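You operate a simulated robot arm through the tools that you are given. There is no shell and no other tool. Be economical: measure what you need, move in short steps, check, and stop when the job is done.

You are at the controls of a simulated two-armed robot. One attempt, no reset.

TASK
Get the brass union out of the cream case and slacken its nut.
Fine: shut the case again; stand the union on the black mat, hold it steady and back the nut off a third of a turn. Parts on this bench are vented.

It is judged by the outcome, as a careful person would: the job done as asked, and still so three seconds after it is handed in. It fails if anything else is knocked over, pushed out of place, dropped, spilled or broken.

THE ROBOT
Two 7-joint arms with two-finger parallel grippers on one trunk, on a base that drives. Base frame: it is fixed to the floor where the robot stands at the start and does not move with it; the origin is under the middle of the robot, x ahead of it, y to its left, z up. Units: cm, degrees, N and s.
The left shoulder is at the start at [6, 14.3, 92.6], the right one opposite. With the tool pointing down near the work surface each hand reaches from about 32 to 74 cm from the robot's upright axis, wherever it stands, measured 20 degrees to its own side. Places, roughly: lid of the cream case [60, 0, 90]; black mat [70, 50, 80]; nut of the brass union [60, 10, 90]; nut of the steel union [100, 30, 90]. Payload 1.57 kg a hand.
The tool frame of a hand sits at the grasp point between the pads (the TCP): z along the fingers, y along the line on which they close. The tips reach 3 cm beyond it. The gripper opens to 11 cm. The fingers are 2.4 cm wide and 1.2 cm thick; the gripper's body (4.8 by 11.2 cm) begins 7.8 cm behind the TCP.
Orientation is told as [roll, pitch, yaw] about the base's x, y, z axes, in that order, counted from this pose: with the fingers straight down and closing along the base's y, the tool's x points along the base's -x, its y along +y and its z along -z.

THE INTERFACE
- The arms move only by the tool send_rows. It takes "left_rows", "right_rows" or both (then of equal length, played together; a hand with none holds still); each is a list of rows, each a list of 7 numbers: the closure, from 0 (fully open) to 1 (shut), then the shift along the tool's x, y, z in mm, then the turn, a rotation vector about the tool's x, y, z in degrees. In form: [[fingers, x, y, z, wx, wy, wz], ...]. A call has 1 to 8 rows; each row shifts and turns the commanded pose from where the row before left it, along the tool's axes as they then stand. A row lasts 0.2 s, in which the tool goes at most 5 cm and 8.6 degrees; a call with a longer step from one row to the next is refused whole, and so is a gripper value outside its range. A pose out of reach is approached as far as the arm can. The call stops where the force on the tool passes 40 N (or 10 N more than at its start, if that is more) or the arm is blocked; 0.2 s more then pass. The fingers move at their own pace (about 4.5 cm/s each) and stop on an object; they squeeze with about 39 N. The grip force told is the motor's: it shows also when the fingers shut on nothing. Time passes only in rows, and 0.2 s behind the last, so rows that do not move let the fingers close. It gives the time, the measured TCP pose, the force on the tool (base axes), the opening and the grip force at its end, in the units of the frame above (readings bear some noise).
- Cameras (640 x 400 px; columns grow to the right, rows downward): "scene" is now at [4.71, 1.76, 154.22]; the picture's right is [0.04, -1.00, 0.00], its down [-0.73, -0.03, -0.68] and it looks along [0.68, 0.03, -0.73] (base axes); focal length 251 px, centre (320, 200). "left" rides on the left gripper at [7, -1.6, -14.1] in its tool frame; the picture's right is [0.23, 0.97, 0.00], its down [-0.86, 0.20, -0.48] and it looks along [-0.47, 0.11, 0.88] (tool axes); focal length 222 px, centre (320, 200). "right" rides on the right gripper at [7, 1.6, -14.1] in its tool frame; the picture's right is [-0.23, 0.97, 0.00], its down [-0.85, -0.20, -0.48] and it looks along [-0.47, -0.11, 0.88] (tool axes); focal length 222 px, centre (320, 200). There is no depth. A picture from a camera that has moved, and an enlarged one, comes with that camera's place and axes in the base frame and with its lens. The place of the scene camera against the robot may be out by one fixed shift of up to 1.8 cm in any direction.
- camera(camera): a new picture of that camera. It takes no simulated time.
- raise_lower(by): slides the trunk up (or, below 0, down) by that many cm; the arms and the scene camera ride with it, the base frame stays. It gives what a move gives, with no picture.
- drive_base(legs): drives the robot by 1 to 6 legs, each [ahead, left, turn to the left] in cm, cm and degrees, along the robot's own axes; the way and the turn of a leg run together, so that a leg with both is an arc; at most 150 cm and 180 degrees a leg. The arms and the cameras ride along, it lands a little off, and it stops where it bumps. It gives what a move gives.
- aim_head(pan, tilt): turns the head with the scene camera to pan (to the left, within 86 degrees either way) and tilt (down, from -29 to 69), counted from straight ahead of the robot. It gives what a move gives.
- inspect(camera, box): a new picture of the part [left, top, right, bottom] of that camera's present view, enlarged. It takes no simulated time.
- finish_job(): hands the job in; it is judged then, once.

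Go step by step. Nothing tells you exact positions but the pictures and the camera data: compare them with the known pose of the tool, close in by small moves and look again before you grip or let go. The budget is 120 turns and 108 pictures, counting those below and the enlarged ones. Unless the task says otherwise, let go and move clear before handing in, and close with one line.

The tools are called after ">>>" as a command line: name --argument value ..., lists and objects as JSON in quotes. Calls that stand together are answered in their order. send_rows: Moves the arms, as the interface text tells. Its arguments: {"type":"object","properties":{"left_rows":{"type":"array","items":{"type":"array","items":{"type":"number"}}},"right_rows":{"type":"array","items":{"type":"array","items":{"type":"number"}}}},"required":[]} The other tools are called the same way: raise_lower (by) slides the trunk up or down; drive_base (legs) drives the base; aim_head (pan, tilt) turns the head that bears the scene camera; camera (camera) takes a picture; inspect (camera, box) takes an enlarged picture of a part of a camera's view; finish_job () hands the job in.

At the start:

```text
time_s: 0.0
left_position: [43.89, 32.57, 100.11]
left_tcp_rot: [-0.1, 0.0, 0.0]
left_ft_force: [-0.2, 0.0, 0.1]
left_gripper_width: 11.01
left_gripper_force: 0.1
right_position: [44.15, -13.62, 99.9]
right_tcp_rot: [0.1, 0.1, 0.0]
right_ft_force: [0.4, -0.6, 0.4]
right_gripper_width: 10.99
right_gripper_force: 0.1
trunk travel left (down, up): [-52.5, 6.5]
robot x, y, heading: [-0.07, 0.03, 0.3]
head pan, tilt: [2.6, 46.9]
```

scene: 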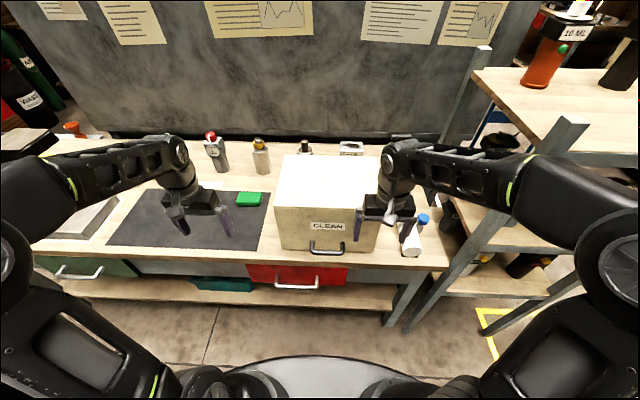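
right: 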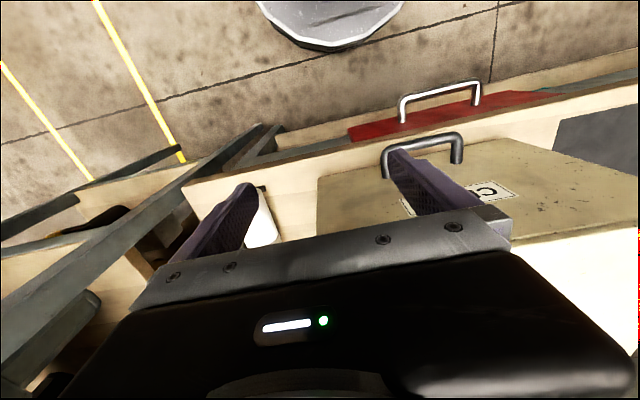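
left: 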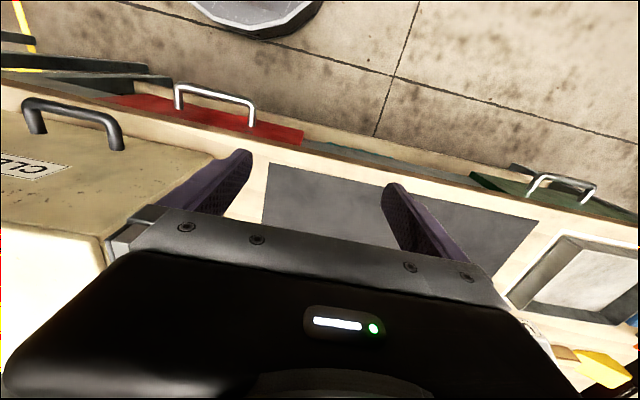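

I see a cream case with a "CLEAN" label and a front handle in the middle, and the black mat to its left. I'll look closer at the case and the objects around it first.

>>> inspect --camera "scene" --box '[240, 120, 460, 270]'

>>> inspect --camera "scene" --box '[20, 100, 280, 270]'

```text
2.67 times, centred on (350, 195) of scene
camera zoom: at [4.71, 1.76, 154.22], right [0.04, -1.0, 0.0], down [-0.73, -0.03, -0.68], along [0.68, 0.03, -0.73], focal length 669 px, centre (240, 213)
```

zoom: 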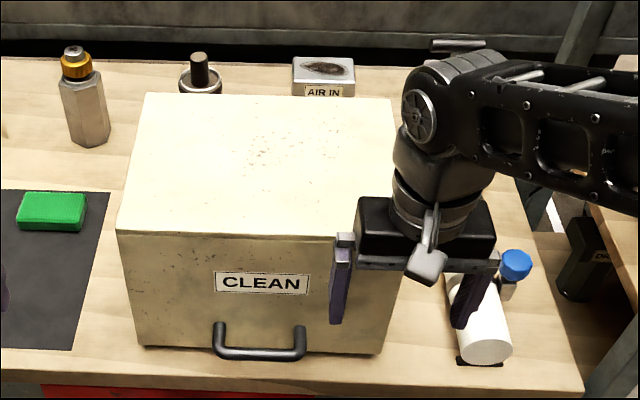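

```text
2.35 times, centred on (150, 185) of scene
camera zoom: at [4.71, 1.76, 154.22], right [0.04, -1.0, 0.0], down [-0.73, -0.03, -0.68], along [0.68, 0.03, -0.73], focal length 591 px, centre (720, 235)
```

zoom: 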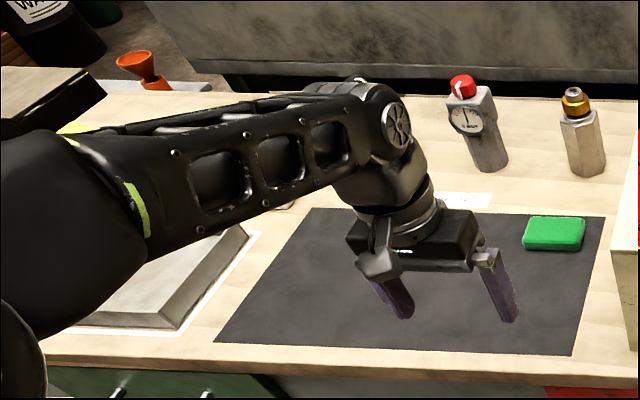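

The case's handle sits low on its front face, and I can't yet tell how it opens. I'll look at the wall notices and the case from the hand cameras.

>>> inspect --camera "right" --box '[300, 70, 640, 270]'

>>> inspect --camera "left" --box '[0, 60, 280, 280]'

>>> aim_head --pan 0 --tilt 25

>>> camera --camera "scene"

```text
1.88 times, centred on (470, 170) of right
camera zoom: at [37.1, -11.99, 114.21], right [0.23, 0.97, 0.0], down [0.86, -0.2, 0.48], along [0.47, -0.11, -0.88], focal length 418 px, centre (38, 256)
```

zoom: 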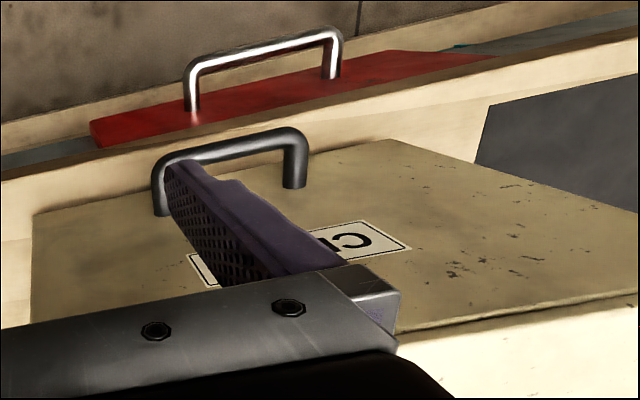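

```text
1.82 times, centred on (140, 170) of left
camera zoom: at [36.86, 30.83, 114.05], right [-0.23, 0.97, 0.0], down [0.86, 0.2, 0.48], along [0.47, 0.11, -0.88], focal length 404 px, centre (647, 254)
```

zoom: 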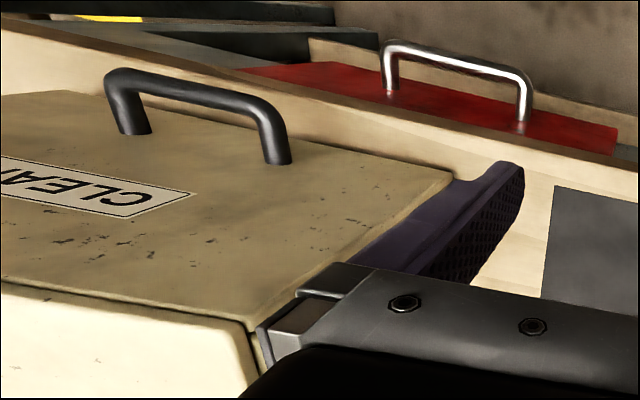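

```text
time_s: 0.8
left_position: [43.94, 32.47, 100.04]
left_tcp_rot: [0.0, -0.1, -0.1]
left_ft_force: [0.1, 1.2, -0.2]
left_gripper_width: 11.0
left_gripper_force: 0.0
right_position: [44.12, -13.58, 99.97]
right_tcp_rot: [0.2, 0.1, 0.1]
right_ft_force: [-0.7, -1.6, 0.0]
right_gripper_width: 10.96
right_gripper_force: 0.1
trunk travel left (down, up): [-52.5, 6.5]
robot x, y, heading: [-0.02, 0.22, 0.1]
head pan, tilt: [0.0, 25.0]
```

```text
100 pictures are left
camera scene: at [5.96, 1.4, 157.53], right [0.0, -1.0, 0.0], down [-0.42, 0.0, -0.91], along [0.91, 0.0, -0.42], focal length 251 px, centre (320, 200)
```

scene: 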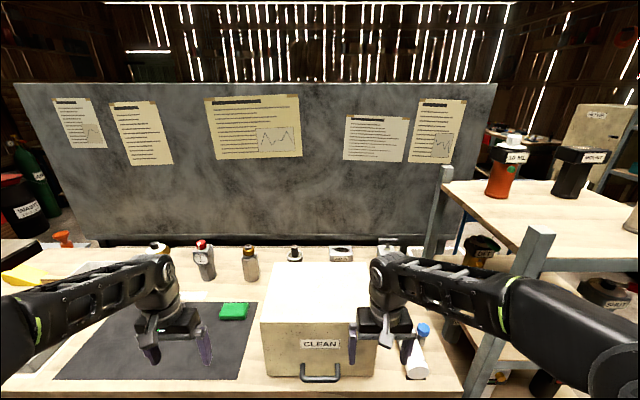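

The case front is a door with its handle low down, so it most likely hinges at the top. I put the front at x≈52, y from -14 to 17, z from 77 to 100, and the handle bar at about [47.3, 0.7, 83]. I'll back the robot off 15 cm to make working room.

>>> drive_base --legs '[[-15, 0, 0]]'

>>> aim_head --pan 0 --tilt 40

>>> camera --camera "scene"

>>> camera --camera "right"

>>> camera --camera "left"

```text
time_s: 2.2
left_position: [28.73, 32.5, 100.13]
left_tcp_rot: [-0.1, -0.1, 0.0]
left_ft_force: [-0.3, 0.1, -0.2]
left_gripper_width: 10.99
left_gripper_force: 0.0
right_position: [28.97, -13.51, 100.04]
right_tcp_rot: [0.2, 0.0, -0.1]
right_ft_force: [0.0, -0.3, 0.6]
right_gripper_width: 10.99
right_gripper_force: 0.1
trunk travel left (down, up): [-52.5, 6.5]
robot x, y, heading: [-15.12, -0.14, -0.0]
head pan, tilt: [0.0, 25.0]
```

```text
time_s: 3.0
left_position: [28.87, 32.54, 100.08]
left_tcp_rot: [0.0, 0.0, 0.0]
left_ft_force: [0.8, -0.4, -0.3]
left_gripper_width: 11.02
left_gripper_force: 0.0
right_position: [28.95, -13.66, 100.06]
right_tcp_rot: [0.2, 0.1, 0.0]
right_ft_force: [-0.1, -0.1, -0.5]
right_gripper_width: 10.99
right_gripper_force: 0.0
trunk travel left (down, up): [-52.5, 6.5]
robot x, y, heading: [-15.33, -0.02, 0.1]
head pan, tilt: [0.0, 40.0]
```

```text
99 pictures are left
camera scene: at [-9.88, 1.4, 155.22], right [0.0, -1.0, 0.0], down [-0.64, 0.0, -0.77], along [0.77, 0.0, -0.64], focal length 251 px, centre (320, 200)
```

scene: 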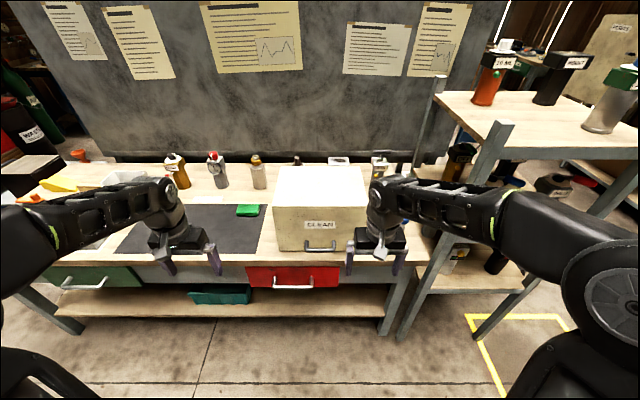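

```text
98 pictures are left
camera right: at [21.99, -11.97, 114.21], right [0.23, 0.97, 0.0], down [0.86, -0.2, 0.48], along [0.47, -0.11, -0.88], focal length 222 px, centre (320, 200)
```

right: 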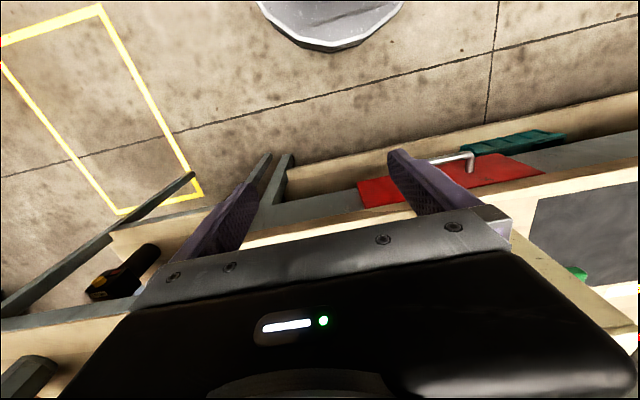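

```text
97 pictures are left
camera left: at [21.72, 30.85, 114.06], right [-0.23, 0.97, 0.0], down [0.85, 0.2, 0.48], along [0.47, 0.11, -0.88], focal length 222 px, centre (320, 200)
```

left: 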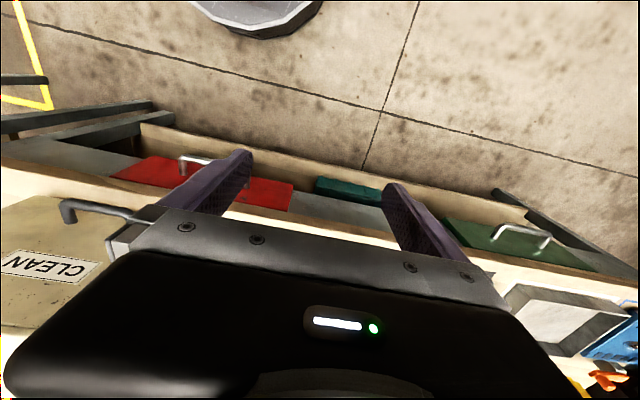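

There is room now. I'll turn the right hand so that its fingers close along x, and check that the wrist allows it.

>>> send_rows --right_rows '[[0.3, 0, 0, 0, 0, 0, -8.5], [0.3, 0, 0, 0, 0, 0, -8.5], [0.3, 0, 0, 0, 0, 0, -8.5], [0.3, 0, 0, 0, 0, 0, -8.5], [0.3, 0, 0, 0, 0, 0, -8.5], [0.3, 0, 0, 0, 0, 0, -8.5], [0.3, 0, 0, 0, 0, 0, -8.5], [0.3, 0, 0, 0, 0, 0, -8.5]]'

>>> send_rows --right_rows '[[0.3, 0, 0, 0, 0, 0, -7.4], [0.3, 0, 0, 0, 0, 0, -7.4], [0.3, 0, 0, 0, 0, 0, -7.2]]'

```text
time_s: 4.8
left_position: [28.73, 32.6, 100.06]
left_tcp_rot: [0.0, 0.0, 0.0]
left_ft_force: [-0.4, 0.7, -0.1]
left_gripper_width: 11.04
left_gripper_force: 0.1
right_position: [28.94, -13.43, 100.09]
right_tcp_rot: [0.1, -0.1, 68.1]
right_ft_force: [0.1, 0.1, 0.2]
right_gripper_width: 7.71
right_gripper_force: 0.1
trunk travel left (down, up): [-52.5, 6.5]
robot x, y, heading: [-15.08, 0.12, -0.2]
head pan, tilt: [0.0, 40.0]
```

```text
time_s: 5.6
left_position: [28.92, 32.71, 99.94]
left_tcp_rot: [0.0, -0.1, 0.1]
left_ft_force: [0.1, -0.5, 0.2]
left_gripper_width: 11.0
left_gripper_force: 0.0
right_position: [29.1, -13.69, 99.94]
right_tcp_rot: [0.0, -0.1, 90.2]
right_ft_force: [0.2, 0.3, 0.2]
right_gripper_width: 7.71
right_gripper_force: 0.1
trunk travel left (down, up): [-52.5, 6.5]
robot x, y, heading: [-15.05, -0.44, -0.2]
head pan, tilt: [0.0, 40.0]
```

The yaw worked. Next I tilt the fingers 45° forward and down, narrow the opening, and go to a point short of the handle.

>>> send_rows --right_rows '[[0.73, 0, 0, 0, 8.5, 0, 0], [0.73, 0, 0, 0, 8.5, 0, 0], [0.73, 0, 0, 0, 8.5, 0, 0], [0.73, 0, 0, 0, 8.5, 0, 0], [0.73, 0, 0, 0, 8.5, 0, 0], [0.73, 0, 0, 0, 2.5, 0, 0]]'

>>> send_rows --right_rows '[[0.73, -22, -2, 28, 0, 0, 0], [0.73, -22, -2, 28, 0, 0, 0], [0.73, -22, -2, 28, 0, 0, 0], [0.73, -22, -1, 28, 0, 0, 0], [0.73, -22, -1, 28, 0, 0, 0], [0.73, -21, -1, 28, 0, 0, 0]]'

>>> camera --camera "scene"

>>> camera --camera "right"

```text
time_s: 7.0
left_position: [28.8, 32.53, 99.96]
left_tcp_rot: [-0.1, 0.0, 0.0]
left_ft_force: [0.6, 0.0, 1.3]
left_gripper_width: 10.99
left_gripper_force: 0.1
right_position: [30.35, -13.18, 100.6]
right_tcp_rot: [-44.9, -0.1, 90.2]
right_ft_force: [0.6, 0.2, 0.5]
right_gripper_width: 2.99
right_gripper_force: 0.0
right hand out of reach, approached as far as the arm can: row 5, 6
trunk travel left (down, up): [-52.5, 6.5]
robot x, y, heading: [-15.11, -0.04, -0.2]
head pan, tilt: [0.0, 40.0]
```

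```text
time_s: 8.4
left_position: [29.0, 32.65, 99.9]
left_tcp_rot: [0.1, 0.0, 0.0]
left_ft_force: [0.3, 0.3, -0.2]
left_gripper_width: 10.99
left_gripper_force: 0.0
right_position: [42.85, 0.11, 89.59]
right_tcp_rot: [-45.0, -0.2, 90.0]
right_ft_force: [0.7, 0.2, 0.7]
right_gripper_width: 2.98
right_gripper_force: 0.1
trunk travel left (down, up): [-52.5, 6.5]
robot x, y, heading: [-15.19, 0.05, -0.0]
head pan, tilt: [0.0, 40.0]
```

```text
96 pictures are left
camera scene: at [-9.81, 1.44, 155.21], right [0.0, -1.0, 0.0], down [-0.64, 0.0, -0.77], along [0.77, 0.0, -0.64], focal length 251 px, centre (320, 200)
```

scene: 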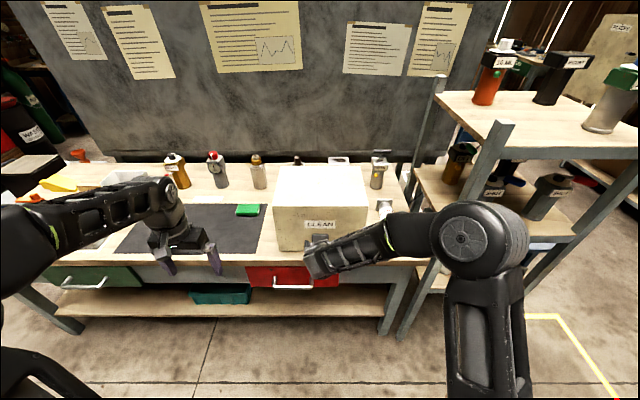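

```text
95 pictures are left
camera right: at [31.71, -6.95, 98.54], right [-0.69, 0.23, -0.69], down [-0.2, 0.85, 0.48], along [0.7, 0.47, -0.54], focal length 222 px, centre (320, 200)
```

right: 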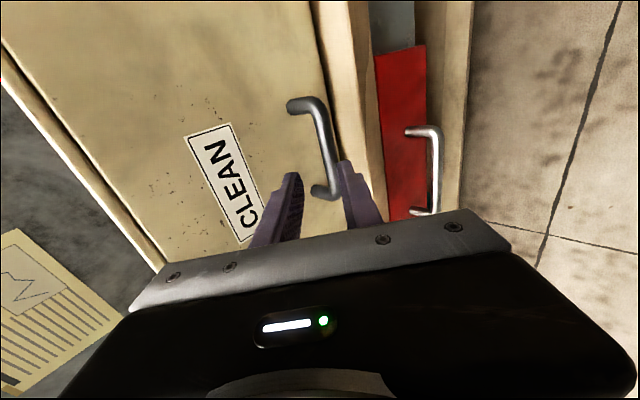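

The right hand is near the handle and its wrist is comfortable. I'll enlarge the view to place the bar exactly.

>>> inspect --camera "right" --box '[240, 80, 400, 240]'

>>> inspect --camera "left" --box '[0, 120, 240, 300]'

```text
2.50 times, centred on (320, 160) of right
camera zoom: at [31.71, -6.95, 98.54], right [-0.69, 0.23, -0.69], down [-0.2, 0.85, 0.48], along [0.7, 0.47, -0.54], focal length 555 px, centre (320, 300)
```

zoom: 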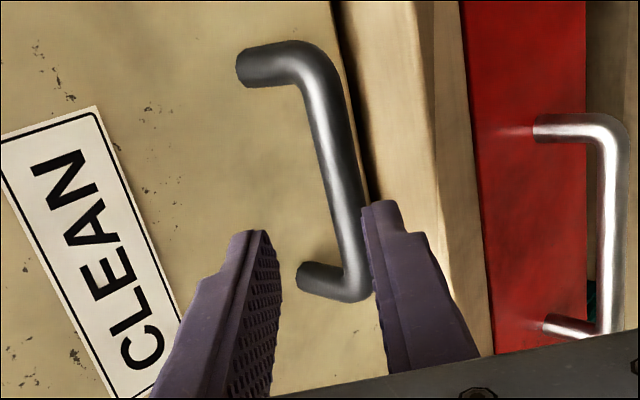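

```text
2.22 times, centred on (120, 210) of left
camera zoom: at [21.77, 30.88, 114.03], right [-0.23, 0.97, 0.0], down [0.86, 0.2, 0.48], along [0.47, 0.11, -0.88], focal length 494 px, centre (764, 178)
```

zoom: 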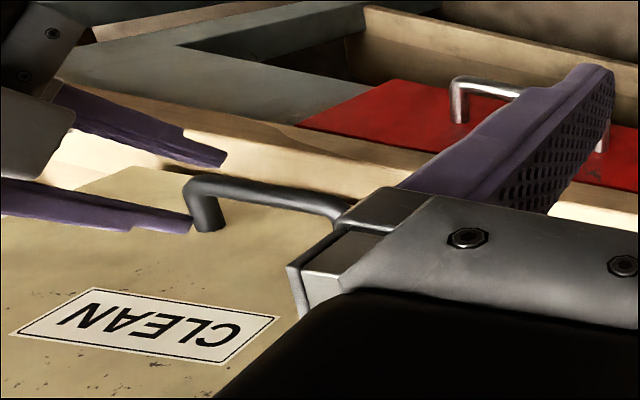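

The bar is at about [48.1, 0.5, 83.1]. I'll slide the fingers onto it, one on each side, and then look before gripping.

>>> send_rows --right_rows '[[0.76, 0, 9, 10, 0, 0, 0], [0.76, 0, 0, 20, 0, 0, 0], [0.76, 0, 0, 20, 0, 0, 0], [0.76, 0, 0, 12, 0, 0, 0], [0.76, 0, 0, 8, 0, 0, 0]]'

>>> inspect --camera "right" --box '[240, 80, 400, 240]'

>>> inspect --camera "left" --box '[0, 120, 240, 300]'

```text
time_s: 9.6
left_position: [28.85, 32.54, 100.07]
left_tcp_rot: [0.0, 0.0, 0.0]
left_ft_force: [0.2, -0.2, -0.1]
left_gripper_width: 11.01
left_gripper_force: 0.1
right_position: [47.3, 0.05, 83.95]
right_tcp_rot: [-45.0, -0.1, 90.0]
right_ft_force: [-0.5, 0.0, 1.1]
right_gripper_width: 2.62
right_gripper_force: 0.2
trunk travel left (down, up): [-52.5, 6.5]
robot x, y, heading: [-15.22, 0.25, 0.1]
head pan, tilt: [0.0, 40.0]
```

```text
2.50 times, centred on (320, 160) of right
camera zoom: at [36.18, -6.95, 92.88], right [-0.69, 0.23, -0.69], down [-0.2, 0.85, 0.48], along [0.7, 0.47, -0.54], focal length 555 px, centre (320, 300)
```

zoom: 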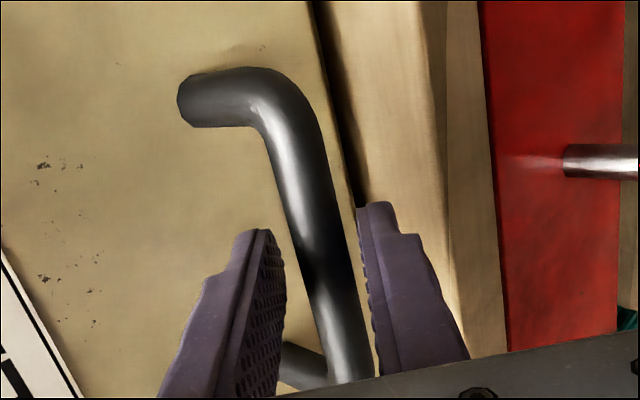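

```text
2.22 times, centred on (120, 210) of left
camera zoom: at [21.74, 30.86, 114.05], right [-0.23, 0.97, 0.0], down [0.85, 0.2, 0.48], along [0.47, 0.11, -0.88], focal length 494 px, centre (764, 178)
```

zoom: 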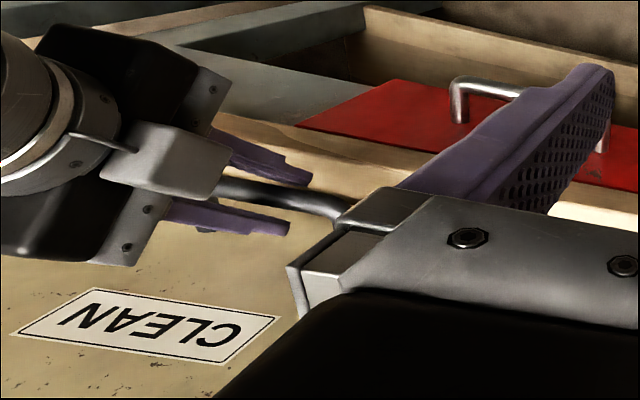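

The bar is between the fingers, so I'll close on it.

>>> send_rows --right_rows '[[1, 0, 0, 0, 0, 0, 0], [1, 0, 0, 0, 0, 0, 0], [1, 0, 0, 0, 0, 0, 0]]'

```text
time_s: 10.4
left_position: [28.83, 32.61, 100.0]
left_tcp_rot: [0.0, 0.0, -0.1]
left_ft_force: [-0.7, 0.2, 0.4]
left_gripper_width: 10.98
left_gripper_force: 0.1
right_position: [47.14, 0.03, 83.83]
right_tcp_rot: [-44.8, -0.1, 90.0]
right_ft_force: [-7.6, -0.7, -6.2]
right_gripper_width: 1.58
right_gripper_force: 31.5
trunk travel left (down, up): [-52.5, 6.5]
robot x, y, heading: [-14.78, -0.44, -0.0]
head pan, tilt: [0.0, 40.0]
```

Gripped (bar about 1.6 cm thick). Now a gentle 1.5 cm pull straight back to test which way the door moves.

>>> send_rows --right_rows '[[1, 0, 3, -3, 0, 0, 0], [1, 0, 4, -4, 0, 0, 0], [1, 0, 4, -4, 0, 0, 0]]'

>>> camera --camera "left"

>>> inspect --camera "scene" --box '[240, 140, 420, 270]'

```text
time_s: 11.2
left_position: [29.09, 32.72, 99.92]
left_tcp_rot: [0.0, 0.0, 0.0]
left_ft_force: [-0.4, 0.3, 0.1]
left_gripper_width: 11.01
left_gripper_force: 0.0
right_position: [46.59, 0.03, 84.55]
right_tcp_rot: [-46.3, -0.1, 89.8]
right_ft_force: [5.7, 1.8, -1.2]
right_gripper_width: 1.58
right_gripper_force: 31.5
trunk travel left (down, up): [-52.5, 6.5]
robot x, y, heading: [-15.04, -0.12, 0.2]
head pan, tilt: [0.0, 40.0]
stopped in row 3 (right hand): the force on the tool passed its limit (the readings are from after the stop); the commanded pose is now the measured one
```

```text
90 pictures are left
camera left: at [21.82, 30.9, 114.02], right [-0.23, 0.97, 0.0], down [0.85, 0.2, 0.48], along [0.47, 0.11, -0.88], focal length 222 px, centre (320, 200)
```

left: 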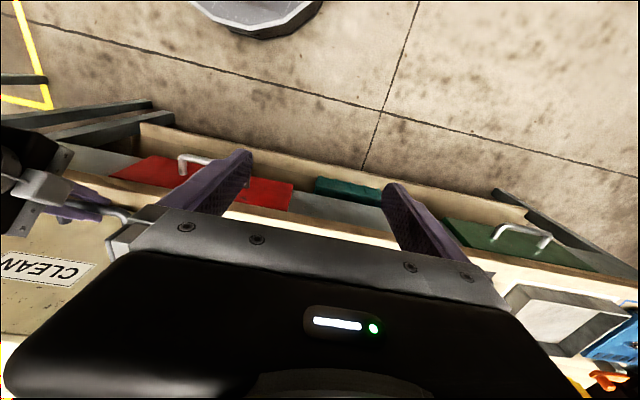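

```text
3.08 times, centred on (330, 205) of scene
camera zoom: at [-9.76, 1.44, 155.19], right [0.0, -1.0, 0.0], down [-0.64, 0.0, -0.77], along [0.77, 0.0, -0.64], focal length 772 px, centre (289, 185)
```

zoom: 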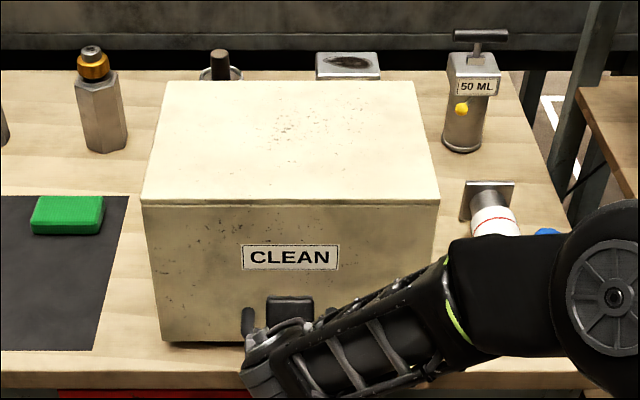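

The pull met resistance after about half a centimetre. Before pulling again I'll look at the seams of the case at high zoom.

>>> inspect --camera "scene" --box '[270, 185, 320, 255]'

>>> inspect --camera "scene" --box '[320, 160, 380, 240]'

>>> inspect --camera "right" --box '[0, 0, 400, 250]'

```text
5.71 times, centred on (295, 220) of scene
camera zoom: at [-9.76, 1.44, 155.19], right [0.0, -1.0, 0.0], down [-0.64, 0.0, -0.77], along [0.77, 0.0, -0.64], focal length 1434 px, centre (463, 86)
```

zoom: 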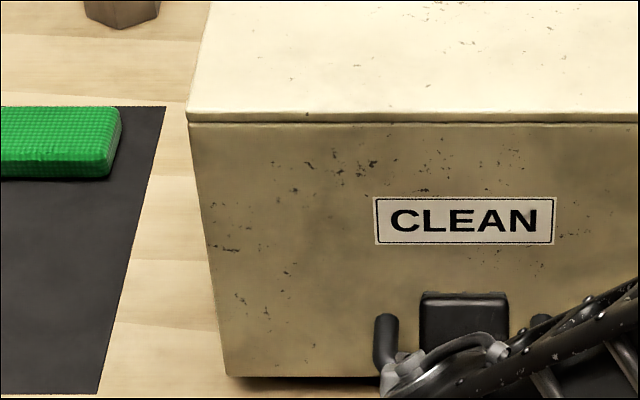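

```text
5.00 times, centred on (350, 200) of scene
camera zoom: at [-9.76, 1.44, 155.19], right [0.0, -1.0, 0.0], down [-0.64, 0.0, -0.77], along [0.77, 0.0, -0.64], focal length 1255 px, centre (170, 200)
```

zoom: 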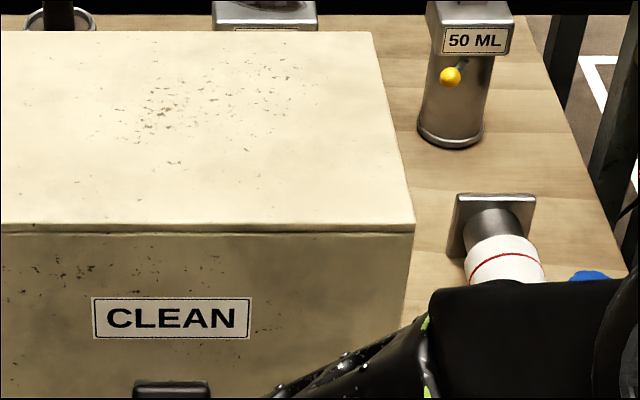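

```text
1.60 times, centred on (200, 125) of right
camera zoom: at [35.34, -6.93, 93.33], right [-0.67, 0.23, -0.7], down [-0.21, 0.85, 0.48], along [0.71, 0.47, -0.53], focal length 355 px, centre (512, 320)
```

zoom: 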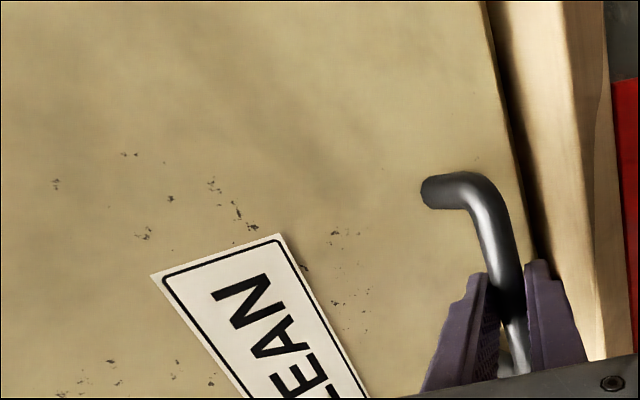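

The seam along the top front edge fits a top-hung door, though the handle also crept upward a little. I'll try another small pull and see how it responds.

>>> send_rows --right_rows '[[1, 0, 2, -2, 0, 0, 0], [1, 0, 2, -2, 0, 0, 0], [1, 0, 2, -2, 0, 0, 0]]'

>>> inspect --camera "scene" --box '[270, 185, 320, 255]'

```text
time_s: 12.0
left_position: [29.14, 32.6, 99.95]
left_tcp_rot: [-0.1, 0.1, -0.1]
left_ft_force: [0.2, -0.4, -0.4]
left_gripper_width: 10.99
left_gripper_force: 0.0
right_position: [46.48, 0.03, 85.03]
right_tcp_rot: [-46.8, -0.2, 89.7]
right_ft_force: [36.1, 1.8, 14.0]
right_gripper_width: 1.58
right_gripper_force: 30.8
trunk travel left (down, up): [-52.5, 6.5]
robot x, y, heading: [-15.0, -0.19, 0.1]
head pan, tilt: [0.0, 40.0]
```

```text
5.71 times, centred on (295, 220) of scene
camera zoom: at [-9.45, 1.43, 155.22], right [0.0, -1.0, 0.0], down [-0.64, 0.0, -0.76], along [0.76, 0.0, -0.64], focal length 1434 px, centre (463, 86)
```

zoom: 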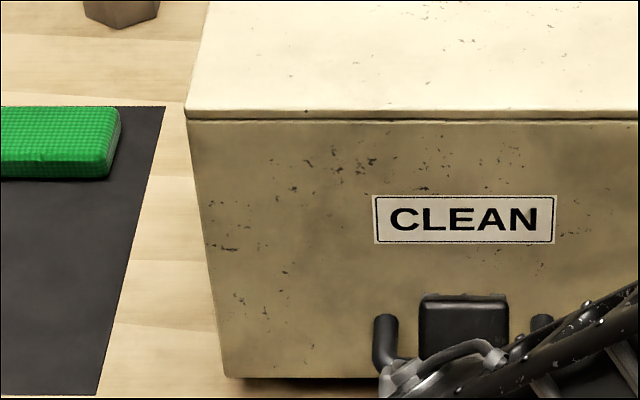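

The handle won't come straight out: the fingers only slid up along the bar under 36 N. The lid's rough coordinates fit a whole shell that tips up from the back, so I'll regrip and test an upward lift.

>>> send_rows --right_rows '[[0.74, 0, 0, 0, 0, 0, 0], [0.74, 0, 0, 0, 0, 0, 0], [0.74, 0, 0, 0, -1.8, 0, 0]]'

>>> inspect --camera "right" --box '[240, 80, 400, 240]'

>>> inspect --camera "left" --box '[0, 120, 240, 300]'

```text
time_s: 12.8
left_position: [28.92, 32.6, 99.94]
left_tcp_rot: [0.0, 0.1, 0.1]
left_ft_force: [0.0, 0.1, 0.2]
left_gripper_width: 11.02
left_gripper_force: 0.0
right_position: [45.74, 0.03, 84.51]
right_tcp_rot: [-44.2, -0.1, 89.9]
right_ft_force: [5.8, 0.4, 2.8]
right_gripper_width: 3.41
right_gripper_force: 2.6
trunk travel left (down, up): [-52.5, 6.5]
robot x, y, heading: [-15.25, -0.08, -0.1]
head pan, tilt: [0.0, 40.0]
```

```text
2.50 times, centred on (320, 160) of right
camera zoom: at [34.72, -6.91, 93.55], right [-0.7, 0.23, -0.68], down [-0.19, 0.85, 0.48], along [0.69, 0.47, -0.55], focal length 555 px, centre (320, 300)
```

zoom: 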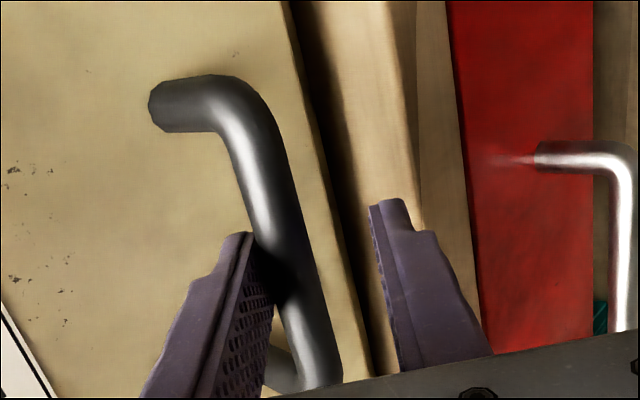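

```text
2.22 times, centred on (120, 210) of left
camera zoom: at [21.78, 30.87, 114.05], right [-0.23, 0.97, 0.0], down [0.85, 0.2, 0.48], along [0.47, 0.11, -0.88], focal length 494 px, centre (764, 178)
```

zoom: 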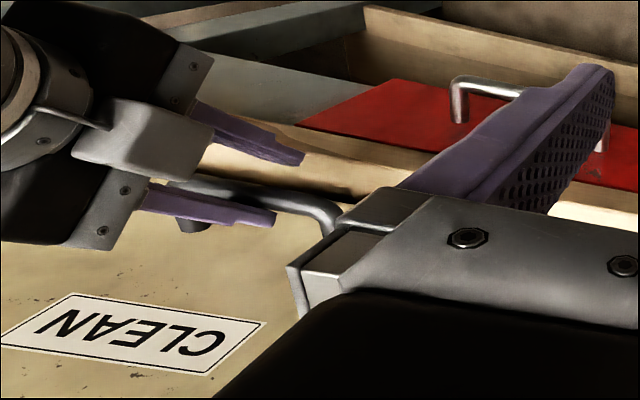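

In the left hand's view the label has moved up by about 0.9 cm. I'll check from the scene camera what actually lifted.

>>> camera --camera "scene"

>>> inspect --camera "scene" --box '[240, 140, 420, 270]'

>>> inspect --camera "left" --box '[0, 170, 130, 330]'

```text
82 pictures are left
camera scene: at [-9.8, 1.4, 155.21], right [0.0, -1.0, 0.0], down [-0.64, 0.0, -0.77], along [0.77, 0.0, -0.64], focal length 251 px, centre (320, 200)
```

scene: 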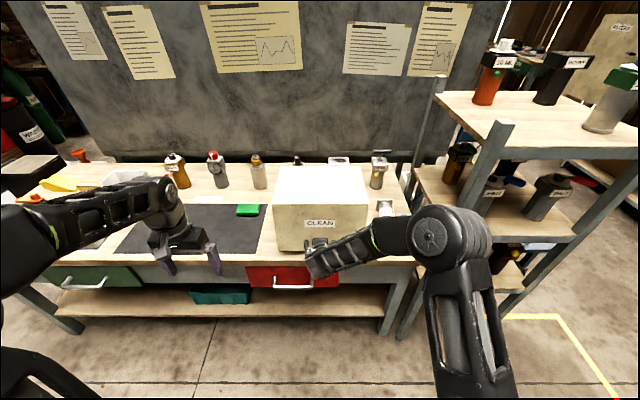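

```text
3.08 times, centred on (330, 205) of scene
camera zoom: at [-9.8, 1.4, 155.21], right [0.0, -1.0, 0.0], down [-0.64, 0.0, -0.77], along [0.77, 0.0, -0.64], focal length 772 px, centre (289, 185)
```

zoom: 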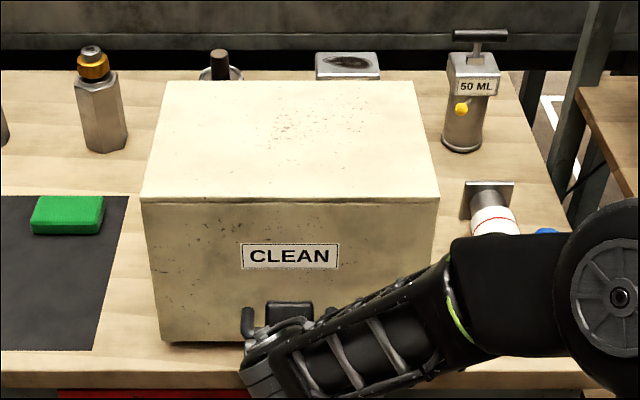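

```text
2.50 times, centred on (65, 250) of left
camera zoom: at [21.78, 30.87, 114.05], right [-0.23, 0.97, 0.0], down [0.85, 0.2, 0.48], along [0.47, 0.11, -0.88], focal length 555 px, centre (958, 75)
```

zoom: 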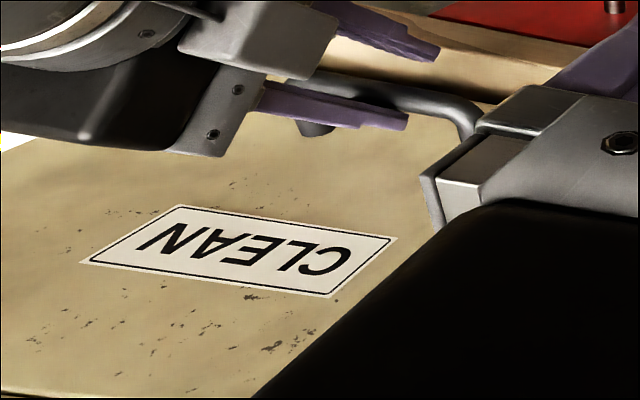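

The front of the shell rises while its back stays put: the lid is the top and front together, hinged along the top rear edge at about x=76, z=100. I'll recentre the fingers, grip, and lift along that arc for the first few degrees.

>>> send_rows --right_rows '[[0.74, 0, -8, 4, 0, 0, 0], [1, 0, 0, 0, 0, 0, 0], [1, 0, 0, 0, 0, 0, 0], [1, 0, 0, 0, 0, 0, 0]]'

>>> send_rows --right_rows '[[1, 0, -2.8, -8.1, 0, 0, 0], [1, 0, -2.8, -8.1, 0, 0, 0], [1, 0, -2.8, -8.1, 0, 0, 0], [1, 0, -2.8, -8.1, 0, 0, 0]]'

>>> inspect --camera "scene" --box '[240, 140, 420, 270]'

```text
time_s: 13.8
left_position: [28.98, 32.8, 99.94]
left_tcp_rot: [-0.1, 0.1, 0.0]
left_ft_force: [0.5, 0.1, -0.2]
left_gripper_width: 10.98
left_gripper_force: 0.1
right_position: [46.64, 0.08, 84.86]
right_tcp_rot: [-44.4, -0.1, 89.9]
right_ft_force: [0.0, -0.2, -2.2]
right_gripper_width: 1.58
right_gripper_force: 30.9
trunk travel left (down, up): [-52.5, 6.5]
robot x, y, heading: [-14.74, -0.07, 0.1]
head pan, tilt: [0.0, 40.0]
```

```text
time_s: 14.8
left_position: [28.92, 32.64, 99.98]
left_tcp_rot: [0.0, 0.0, -0.1]
left_ft_force: [0.1, 0.7, 0.2]
left_gripper_width: 11.01
left_gripper_force: 0.0
right_position: [45.08, -0.0, 87.89]
right_tcp_rot: [-44.3, -0.1, 89.9]
right_ft_force: [0.2, 3.0, -6.0]
right_gripper_width: 1.57
right_gripper_force: 31.1
trunk travel left (down, up): [-52.5, 6.5]
robot x, y, heading: [-15.22, 0.1, 0.1]
head pan, tilt: [0.0, 40.0]
```

```text
3.08 times, centred on (330, 205) of scene
camera zoom: at [-9.74, 1.46, 155.21], right [0.0, -1.0, 0.0], down [-0.64, 0.0, -0.77], along [0.77, 0.0, -0.64], focal length 772 px, centre (289, 185)
```

zoom: 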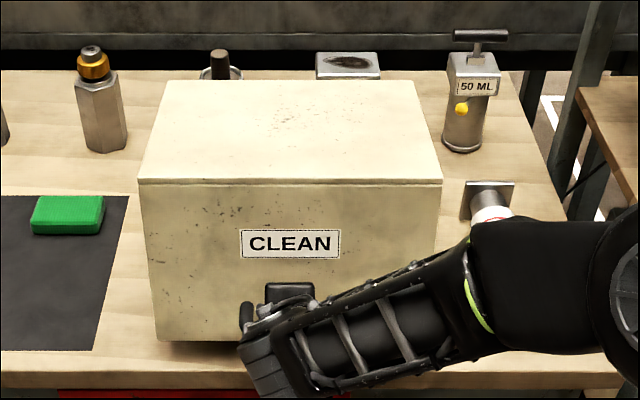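

The lid is following the arc with very little force. I'll go on to about 20°.

>>> send_rows --right_rows '[[1, 0, -3.5, -7.9, 0, 0, 0], [1, 0, -3.5, -7.9, 0, 0, 0], [1, 0, -3.5, -7.9, 0, 0, 0], [1, 0, -3.5, -7.9, 0, 0, 0], [1, 0, -4.3, -7.3, 0, 0, 0], [1, 0, -4.3, -7.3, 0, 0, 0], [1, 0, -4.3, -7.3, 0, 0, 0], [1, 0, -4.3, -7.3, 0, 0, 0]]'

>>> send_rows --right_rows '[[1, 0, -5.9, -7.5, 0, 0, 0], [1, 0, -5.9, -7.5, 0, 0, 0], [1, 0, -5.9, -7.5, 0, 0, 0], [1, 0, -5.9, -7.5, 0, 0, 0], [1, 0, -5.9, -7.5, 0, 0, 0], [1, 0, -5.9, -7.5, 0, 0, 0]]'

>>> camera --camera "scene"

```text
time_s: 16.6
left_position: [28.99, 32.57, 100.08]
left_tcp_rot: [0.0, 0.0, 0.2]
left_ft_force: [0.5, 0.3, 0.4]
left_gripper_width: 11.0
left_gripper_force: 0.1
right_position: [43.13, 0.06, 94.58]
right_tcp_rot: [-44.3, -0.1, 90.0]
right_ft_force: [4.2, 5.5, -4.8]
right_gripper_width: 1.57
right_gripper_force: 31.6
trunk travel left (down, up): [-52.5, 6.5]
robot x, y, heading: [-15.17, -0.15, 0.2]
head pan, tilt: [0.0, 40.0]
```

```text
time_s: 18.0
left_position: [28.78, 32.62, 99.97]
left_tcp_rot: [0.0, -0.1, -0.1]
left_ft_force: [0.3, -0.5, -0.5]
left_gripper_width: 10.98
left_gripper_force: 0.1
right_position: [42.5, 0.01, 100.26]
right_tcp_rot: [-44.4, -0.1, 89.8]
right_ft_force: [-17.7, 2.7, -5.8]
right_gripper_width: 1.58
right_gripper_force: 31.3
trunk travel left (down, up): [-52.5, 6.5]
robot x, y, heading: [-15.12, -0.19, -0.0]
head pan, tilt: [0.0, 40.0]
```

```text
78 pictures are left
camera scene: at [-10.01, 1.45, 155.22], right [0.0, -1.0, 0.0], down [-0.64, 0.0, -0.77], along [0.77, 0.0, -0.64], focal length 251 px, centre (320, 200)
```

scene: 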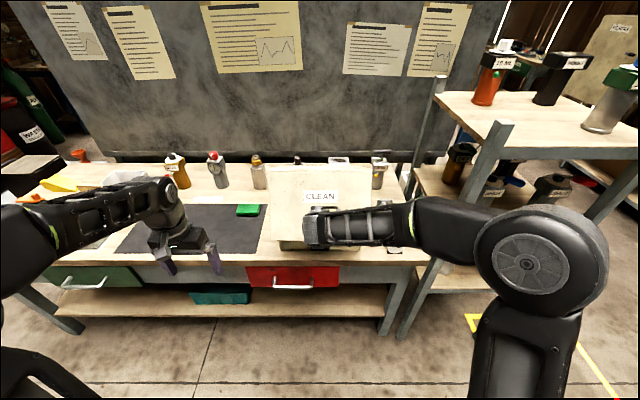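

The lid is at about 30° with a slight sideways load. I'll carry on along the arc to 50°, allowing a touch for that.

>>> send_rows --right_rows '[[1, 0, -6.7, -6.7, 0, 0, 0], [1, 0, -6.7, -6.7, 0, 0, 0], [1, 0, -6.7, -6.7, 0, 0, 0], [1, 0, -6.7, -6.7, 0, 0, 0], [1, 0, -6.7, -6.7, 0, 0, 0], [1, 0, -6.7, -6.7, 0, 0, 0]]'

>>> send_rows --right_rows '[[1, 0, -8.2, -5.0, 0, 0, 0], [1, 0, -8.2, -5.0, 0, 0, 0], [1, 0, -8.2, -5.0, 0, 0, 0], [1, 0, -8.2, -5.0, 0, 0, 0], [1, 0, -8.2, -5.0, 0, 0, 0], [1, 0, -8.2, -5.0, 0, 0, 0]]'

>>> camera --camera "scene"

>>> camera --camera "left"

```text
time_s: 19.4
left_position: [29.06, 32.77, 99.85]
left_tcp_rot: [0.1, 0.1, 0.1]
left_ft_force: [-0.5, 0.9, -0.2]
left_gripper_width: 11.02
left_gripper_force: 0.1
right_position: [42.83, -0.02, 105.91]
right_tcp_rot: [-44.4, -0.1, 89.9]
right_ft_force: [12.8, 5.2, -7.0]
right_gripper_width: 1.57
right_gripper_force: 30.9
trunk travel left (down, up): [-52.5, 6.5]
robot x, y, heading: [-14.95, -0.16, 0.1]
head pan, tilt: [0.0, 40.0]
```

```text
time_s: 20.8
left_position: [28.95, 32.69, 99.93]
left_tcp_rot: [0.0, 0.1, 0.1]
left_ft_force: [-0.3, -0.6, -0.1]
left_gripper_width: 11.0
left_gripper_force: 0.0
right_position: [44.09, 0.09, 111.48]
right_tcp_rot: [-44.3, -0.1, 89.9]
right_ft_force: [5.3, 3.5, -8.0]
right_gripper_width: 1.59
right_gripper_force: 31.6
trunk travel left (down, up): [-52.5, 6.5]
robot x, y, heading: [-14.86, 0.07, 0.3]
head pan, tilt: [0.0, 40.0]
```

```text
77 pictures are left
camera scene: at [-9.62, 1.46, 155.2], right [0.0, -1.0, 0.0], down [-0.64, 0.0, -0.77], along [0.77, 0.0, -0.64], focal length 251 px, centre (320, 200)
```

scene: 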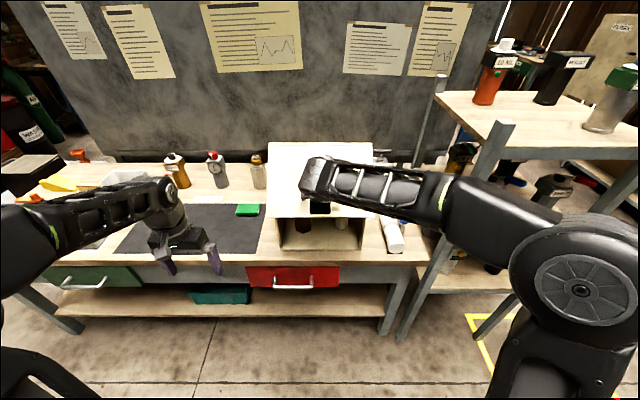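

```text
76 pictures are left
camera left: at [21.92, 30.91, 113.99], right [-0.23, 0.97, 0.0], down [0.86, 0.2, 0.48], along [0.46, 0.11, -0.88], focal length 222 px, centre (320, 200)
```

left: 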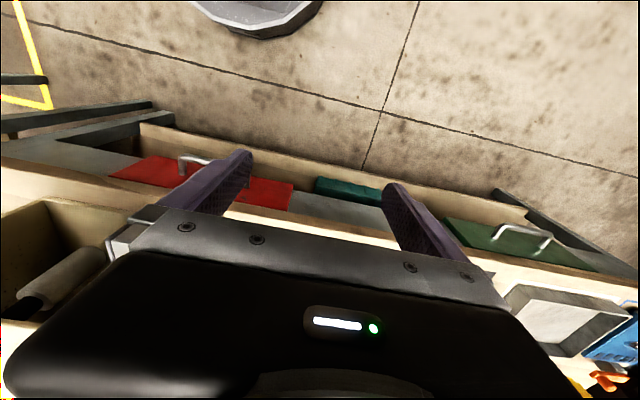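

The case is open about 50° and I can see inside from the front. I'll open it to about 75° and then look in.

>>> send_rows --right_rows '[[1, 0, -8.9, -3.6, 0, 0, 0], [1, 0, -8.9, -3.6, 0, 0, 0], [1, 0, -8.9, -3.6, 0, 0, 0], [1, 0, -8.9, -3.6, 0, 0, 0], [1, 0, -8.9, -3.6, 0, 0, 0], [1, 0, -8.9, -3.6, 0, 0, 0]]'

>>> send_rows --right_rows '[[1, 0, -10.7, -1.7, 0, 0, 0], [1, 0, -10.7, -1.7, 0, 0, 0], [1, 0, -10.7, -1.7, 0, 0, 0], [1, 0, -10.7, -1.7, 0, 0, 0], [1, 0, -10.7, -1.7, 0, 0, 0], [1, 0, -10.7, -1.7, 0, 0, 0], [1, 0, -10.7, -1.7, 0, 0, 0], [1, 0, -10.7, -1.7, 0, 0, 0]]'

>>> inspect --camera "scene" --box '[240, 120, 420, 270]'

```text
time_s: 22.2
left_position: [28.9, 32.8, 99.83]
left_tcp_rot: [0.0, -0.1, 0.0]
left_ft_force: [-0.4, 1.1, 0.3]
left_gripper_width: 11.02
left_gripper_force: 0.0
right_position: [46.39, 0.01, 116.78]
right_tcp_rot: [-44.3, 0.0, 89.9]
right_ft_force: [-0.7, 3.7, -4.8]
right_gripper_width: 1.56
right_gripper_force: 31.2
trunk travel left (down, up): [-52.5, 6.5]
robot x, y, heading: [-14.96, 0.08, 0.0]
head pan, tilt: [0.0, 40.0]
```

```text
time_s: 24.0
left_position: [28.84, 32.6, 99.89]
left_tcp_rot: [0.0, 0.0, 0.0]
left_ft_force: [0.2, 0.6, -0.3]
left_gripper_width: 11.0
left_gripper_force: 0.0
right_position: [51.42, 0.14, 123.58]
right_tcp_rot: [-44.4, -0.1, 89.9]
right_ft_force: [-1.6, 4.3, -2.3]
right_gripper_width: 1.57
right_gripper_force: 31.1
trunk travel left (down, up): [-52.5, 6.5]
robot x, y, heading: [-14.88, 0.24, 0.1]
head pan, tilt: [0.0, 40.0]
```

```text
2.67 times, centred on (330, 195) of scene
camera zoom: at [-9.82, 1.49, 155.21], right [0.0, -1.0, 0.0], down [-0.64, 0.0, -0.77], along [0.77, 0.0, -0.64], focal length 669 px, centre (293, 213)
```

zoom: 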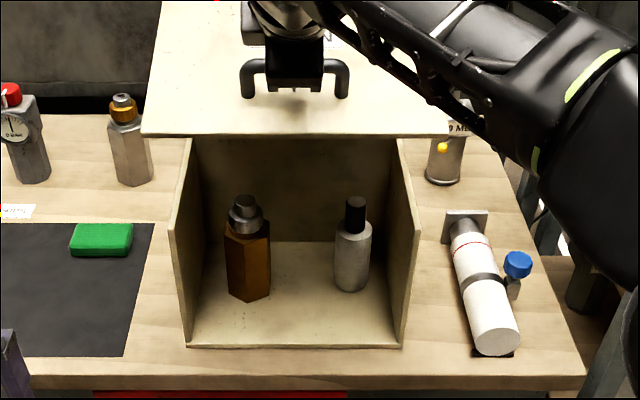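

The case is open. Inside on the left stands the brass union, with a brass hex body and a steel nut on top at about [64.5, 8.7]; a silver bottle stands on the right. I'll loosen the right fingers slightly, still caging the bar, to see if the lid stays up by itself.

>>> send_rows --right_rows '[[0.78, 0, 0, 0, 0, 0, 0], [0.78, 0, 0, 0, 0, 0, 0], [0.78, 0, 0, 0, 0, 0, 0], [0.78, 0, 0, 0, 0, 0, 0]]'

>>> inspect --camera "scene" --box '[240, 120, 420, 270]'

>>> inspect --camera "right" --box '[200, 40, 420, 240]'

```text
time_s: 25.0
left_position: [28.95, 32.51, 99.94]
left_tcp_rot: [0.0, 0.0, 0.0]
left_ft_force: [0.3, -0.6, 0.0]
left_gripper_width: 10.98
left_gripper_force: 0.1
right_position: [51.35, -0.06, 123.68]
right_tcp_rot: [-44.3, -0.1, 89.9]
right_ft_force: [-0.1, 0.0, 0.1]
right_gripper_width: 2.41
right_gripper_force: 0.1
trunk travel left (down, up): [-52.5, 6.5]
robot x, y, heading: [-15.47, -0.28, -0.0]
head pan, tilt: [0.0, 40.0]
```

```text
2.67 times, centred on (330, 195) of scene
camera zoom: at [-9.79, 1.4, 155.21], right [0.0, -1.0, 0.0], down [-0.64, 0.0, -0.77], along [0.77, 0.0, -0.64], focal length 669 px, centre (293, 213)
```

zoom: 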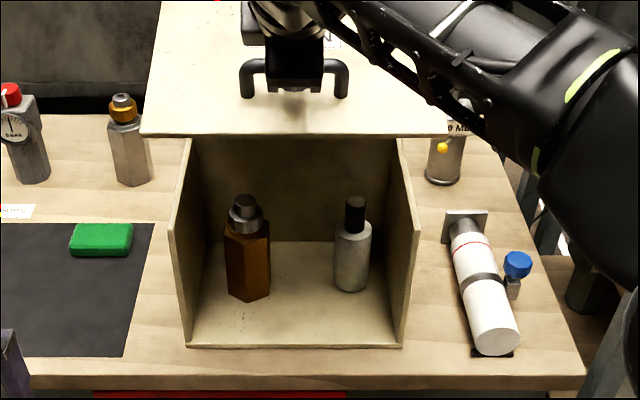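

```text
2.00 times, centred on (310, 140) of right
camera zoom: at [40.39, -6.99, 132.63], right [-0.7, 0.23, -0.68], down [-0.19, 0.85, 0.48], along [0.69, 0.47, -0.55], focal length 444 px, centre (340, 320)
```

zoom: 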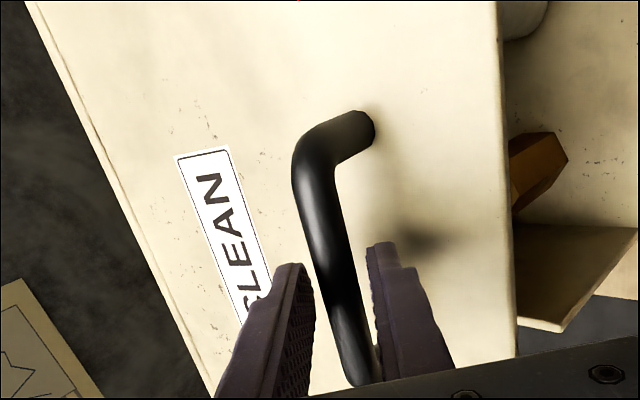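

The lid holds itself up with no load on the hand, so I'll leave the right hand loosely caging the handle. Next, bring the left hand forward and tilt its fingers to 30° below horizontal.

>>> send_rows --left_rows '[[0, -37, -22, 0, 0, 0, 0], [0, -37, -22, 0, 0, 0, 0], [0, -37, -22, 0, 0, 0, 0]]'

>>> send_rows --left_rows '[[0, 0, 0, 0, 0, -8.5, 0], [0, 0, 0, 0, 0, -8.5, 0], [0, 0, 0, 0, 0, -8.5, 0], [0, 0, 0, 0, 0, -8.5, 0], [0, 0, 0, 0, 0, -8.5, 0], [0, 0, 0, 0, 0, -8.5, 0], [0, 0, 0, 0, 0, -8.5, 0], [0, 0, 0, 0, 0, -0.5, 0]]'

>>> camera --camera "left"

```text
time_s: 25.8
left_position: [40.02, 25.92, 99.99]
left_tcp_rot: [-0.1, 0.2, 0.1]
left_ft_force: [0.7, -0.7, 0.1]
left_gripper_width: 10.99
left_gripper_force: 0.1
right_position: [51.55, -0.14, 123.56]
right_tcp_rot: [-44.3, 0.0, 89.8]
right_ft_force: [-0.2, 0.0, -0.5]
right_gripper_width: 2.42
right_gripper_force: 0.0
trunk travel left (down, up): [-52.5, 6.5]
robot x, y, heading: [-14.89, 0.24, 0.3]
head pan, tilt: [0.0, 40.0]
```

```text
time_s: 27.6
left_position: [39.59, 26.48, 98.1]
left_tcp_rot: [3.6, -52.4, -2.4]
left_ft_force: [0.4, 0.5, 1.3]
left_gripper_width: 11.01
left_gripper_force: 0.1
left hand out of reach, approached as far as the arm can: row 6, 7, 8
right_position: [51.5, 0.06, 123.59]
right_tcp_rot: [-44.4, -0.1, 89.9]
right_ft_force: [-0.1, 0.4, 0.0]
right_gripper_width: 2.41
right_gripper_force: 0.0
trunk travel left (down, up): [-52.5, 6.5]
robot x, y, heading: [-15.11, 0.06, 0.2]
head pan, tilt: [0.0, 40.0]
```

```text
72 pictures are left
camera left: at [24.06, 24.62, 100.99], right [-0.14, 0.98, -0.14], down [0.14, 0.16, 0.98], along [0.98, 0.12, -0.16], focal length 222 px, centre (320, 200)
```

left: 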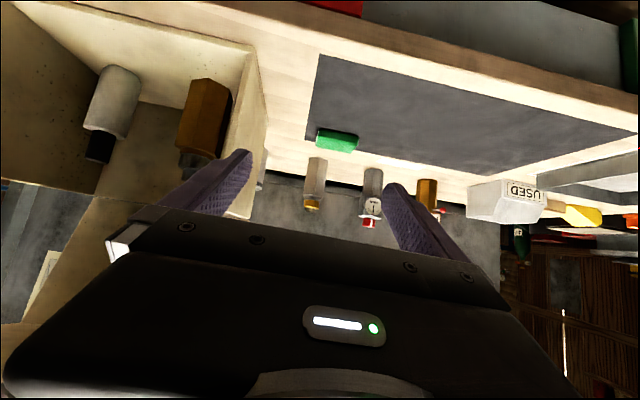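

This view shows the union inside the case (picture upside down). I'll enlarge it to fix its position.

>>> inspect --camera "left" --box '[60, 40, 280, 230]'

```text
2.11 times, centred on (170, 135) of left
camera zoom: at [24.06, 24.62, 100.99], right [-0.14, 0.98, -0.14], down [0.14, 0.16, 0.98], along [0.98, 0.12, -0.16], focal length 468 px, centre (636, 337)
```

zoom: 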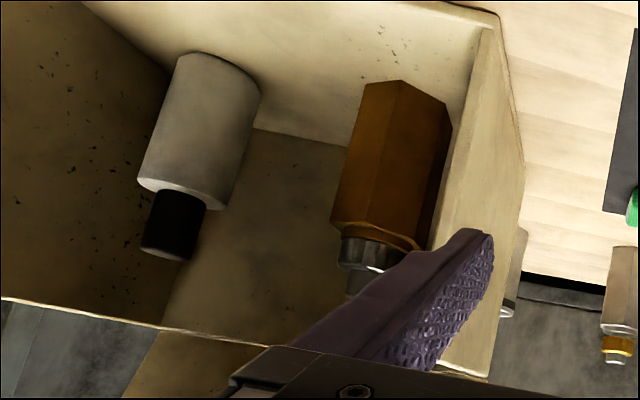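

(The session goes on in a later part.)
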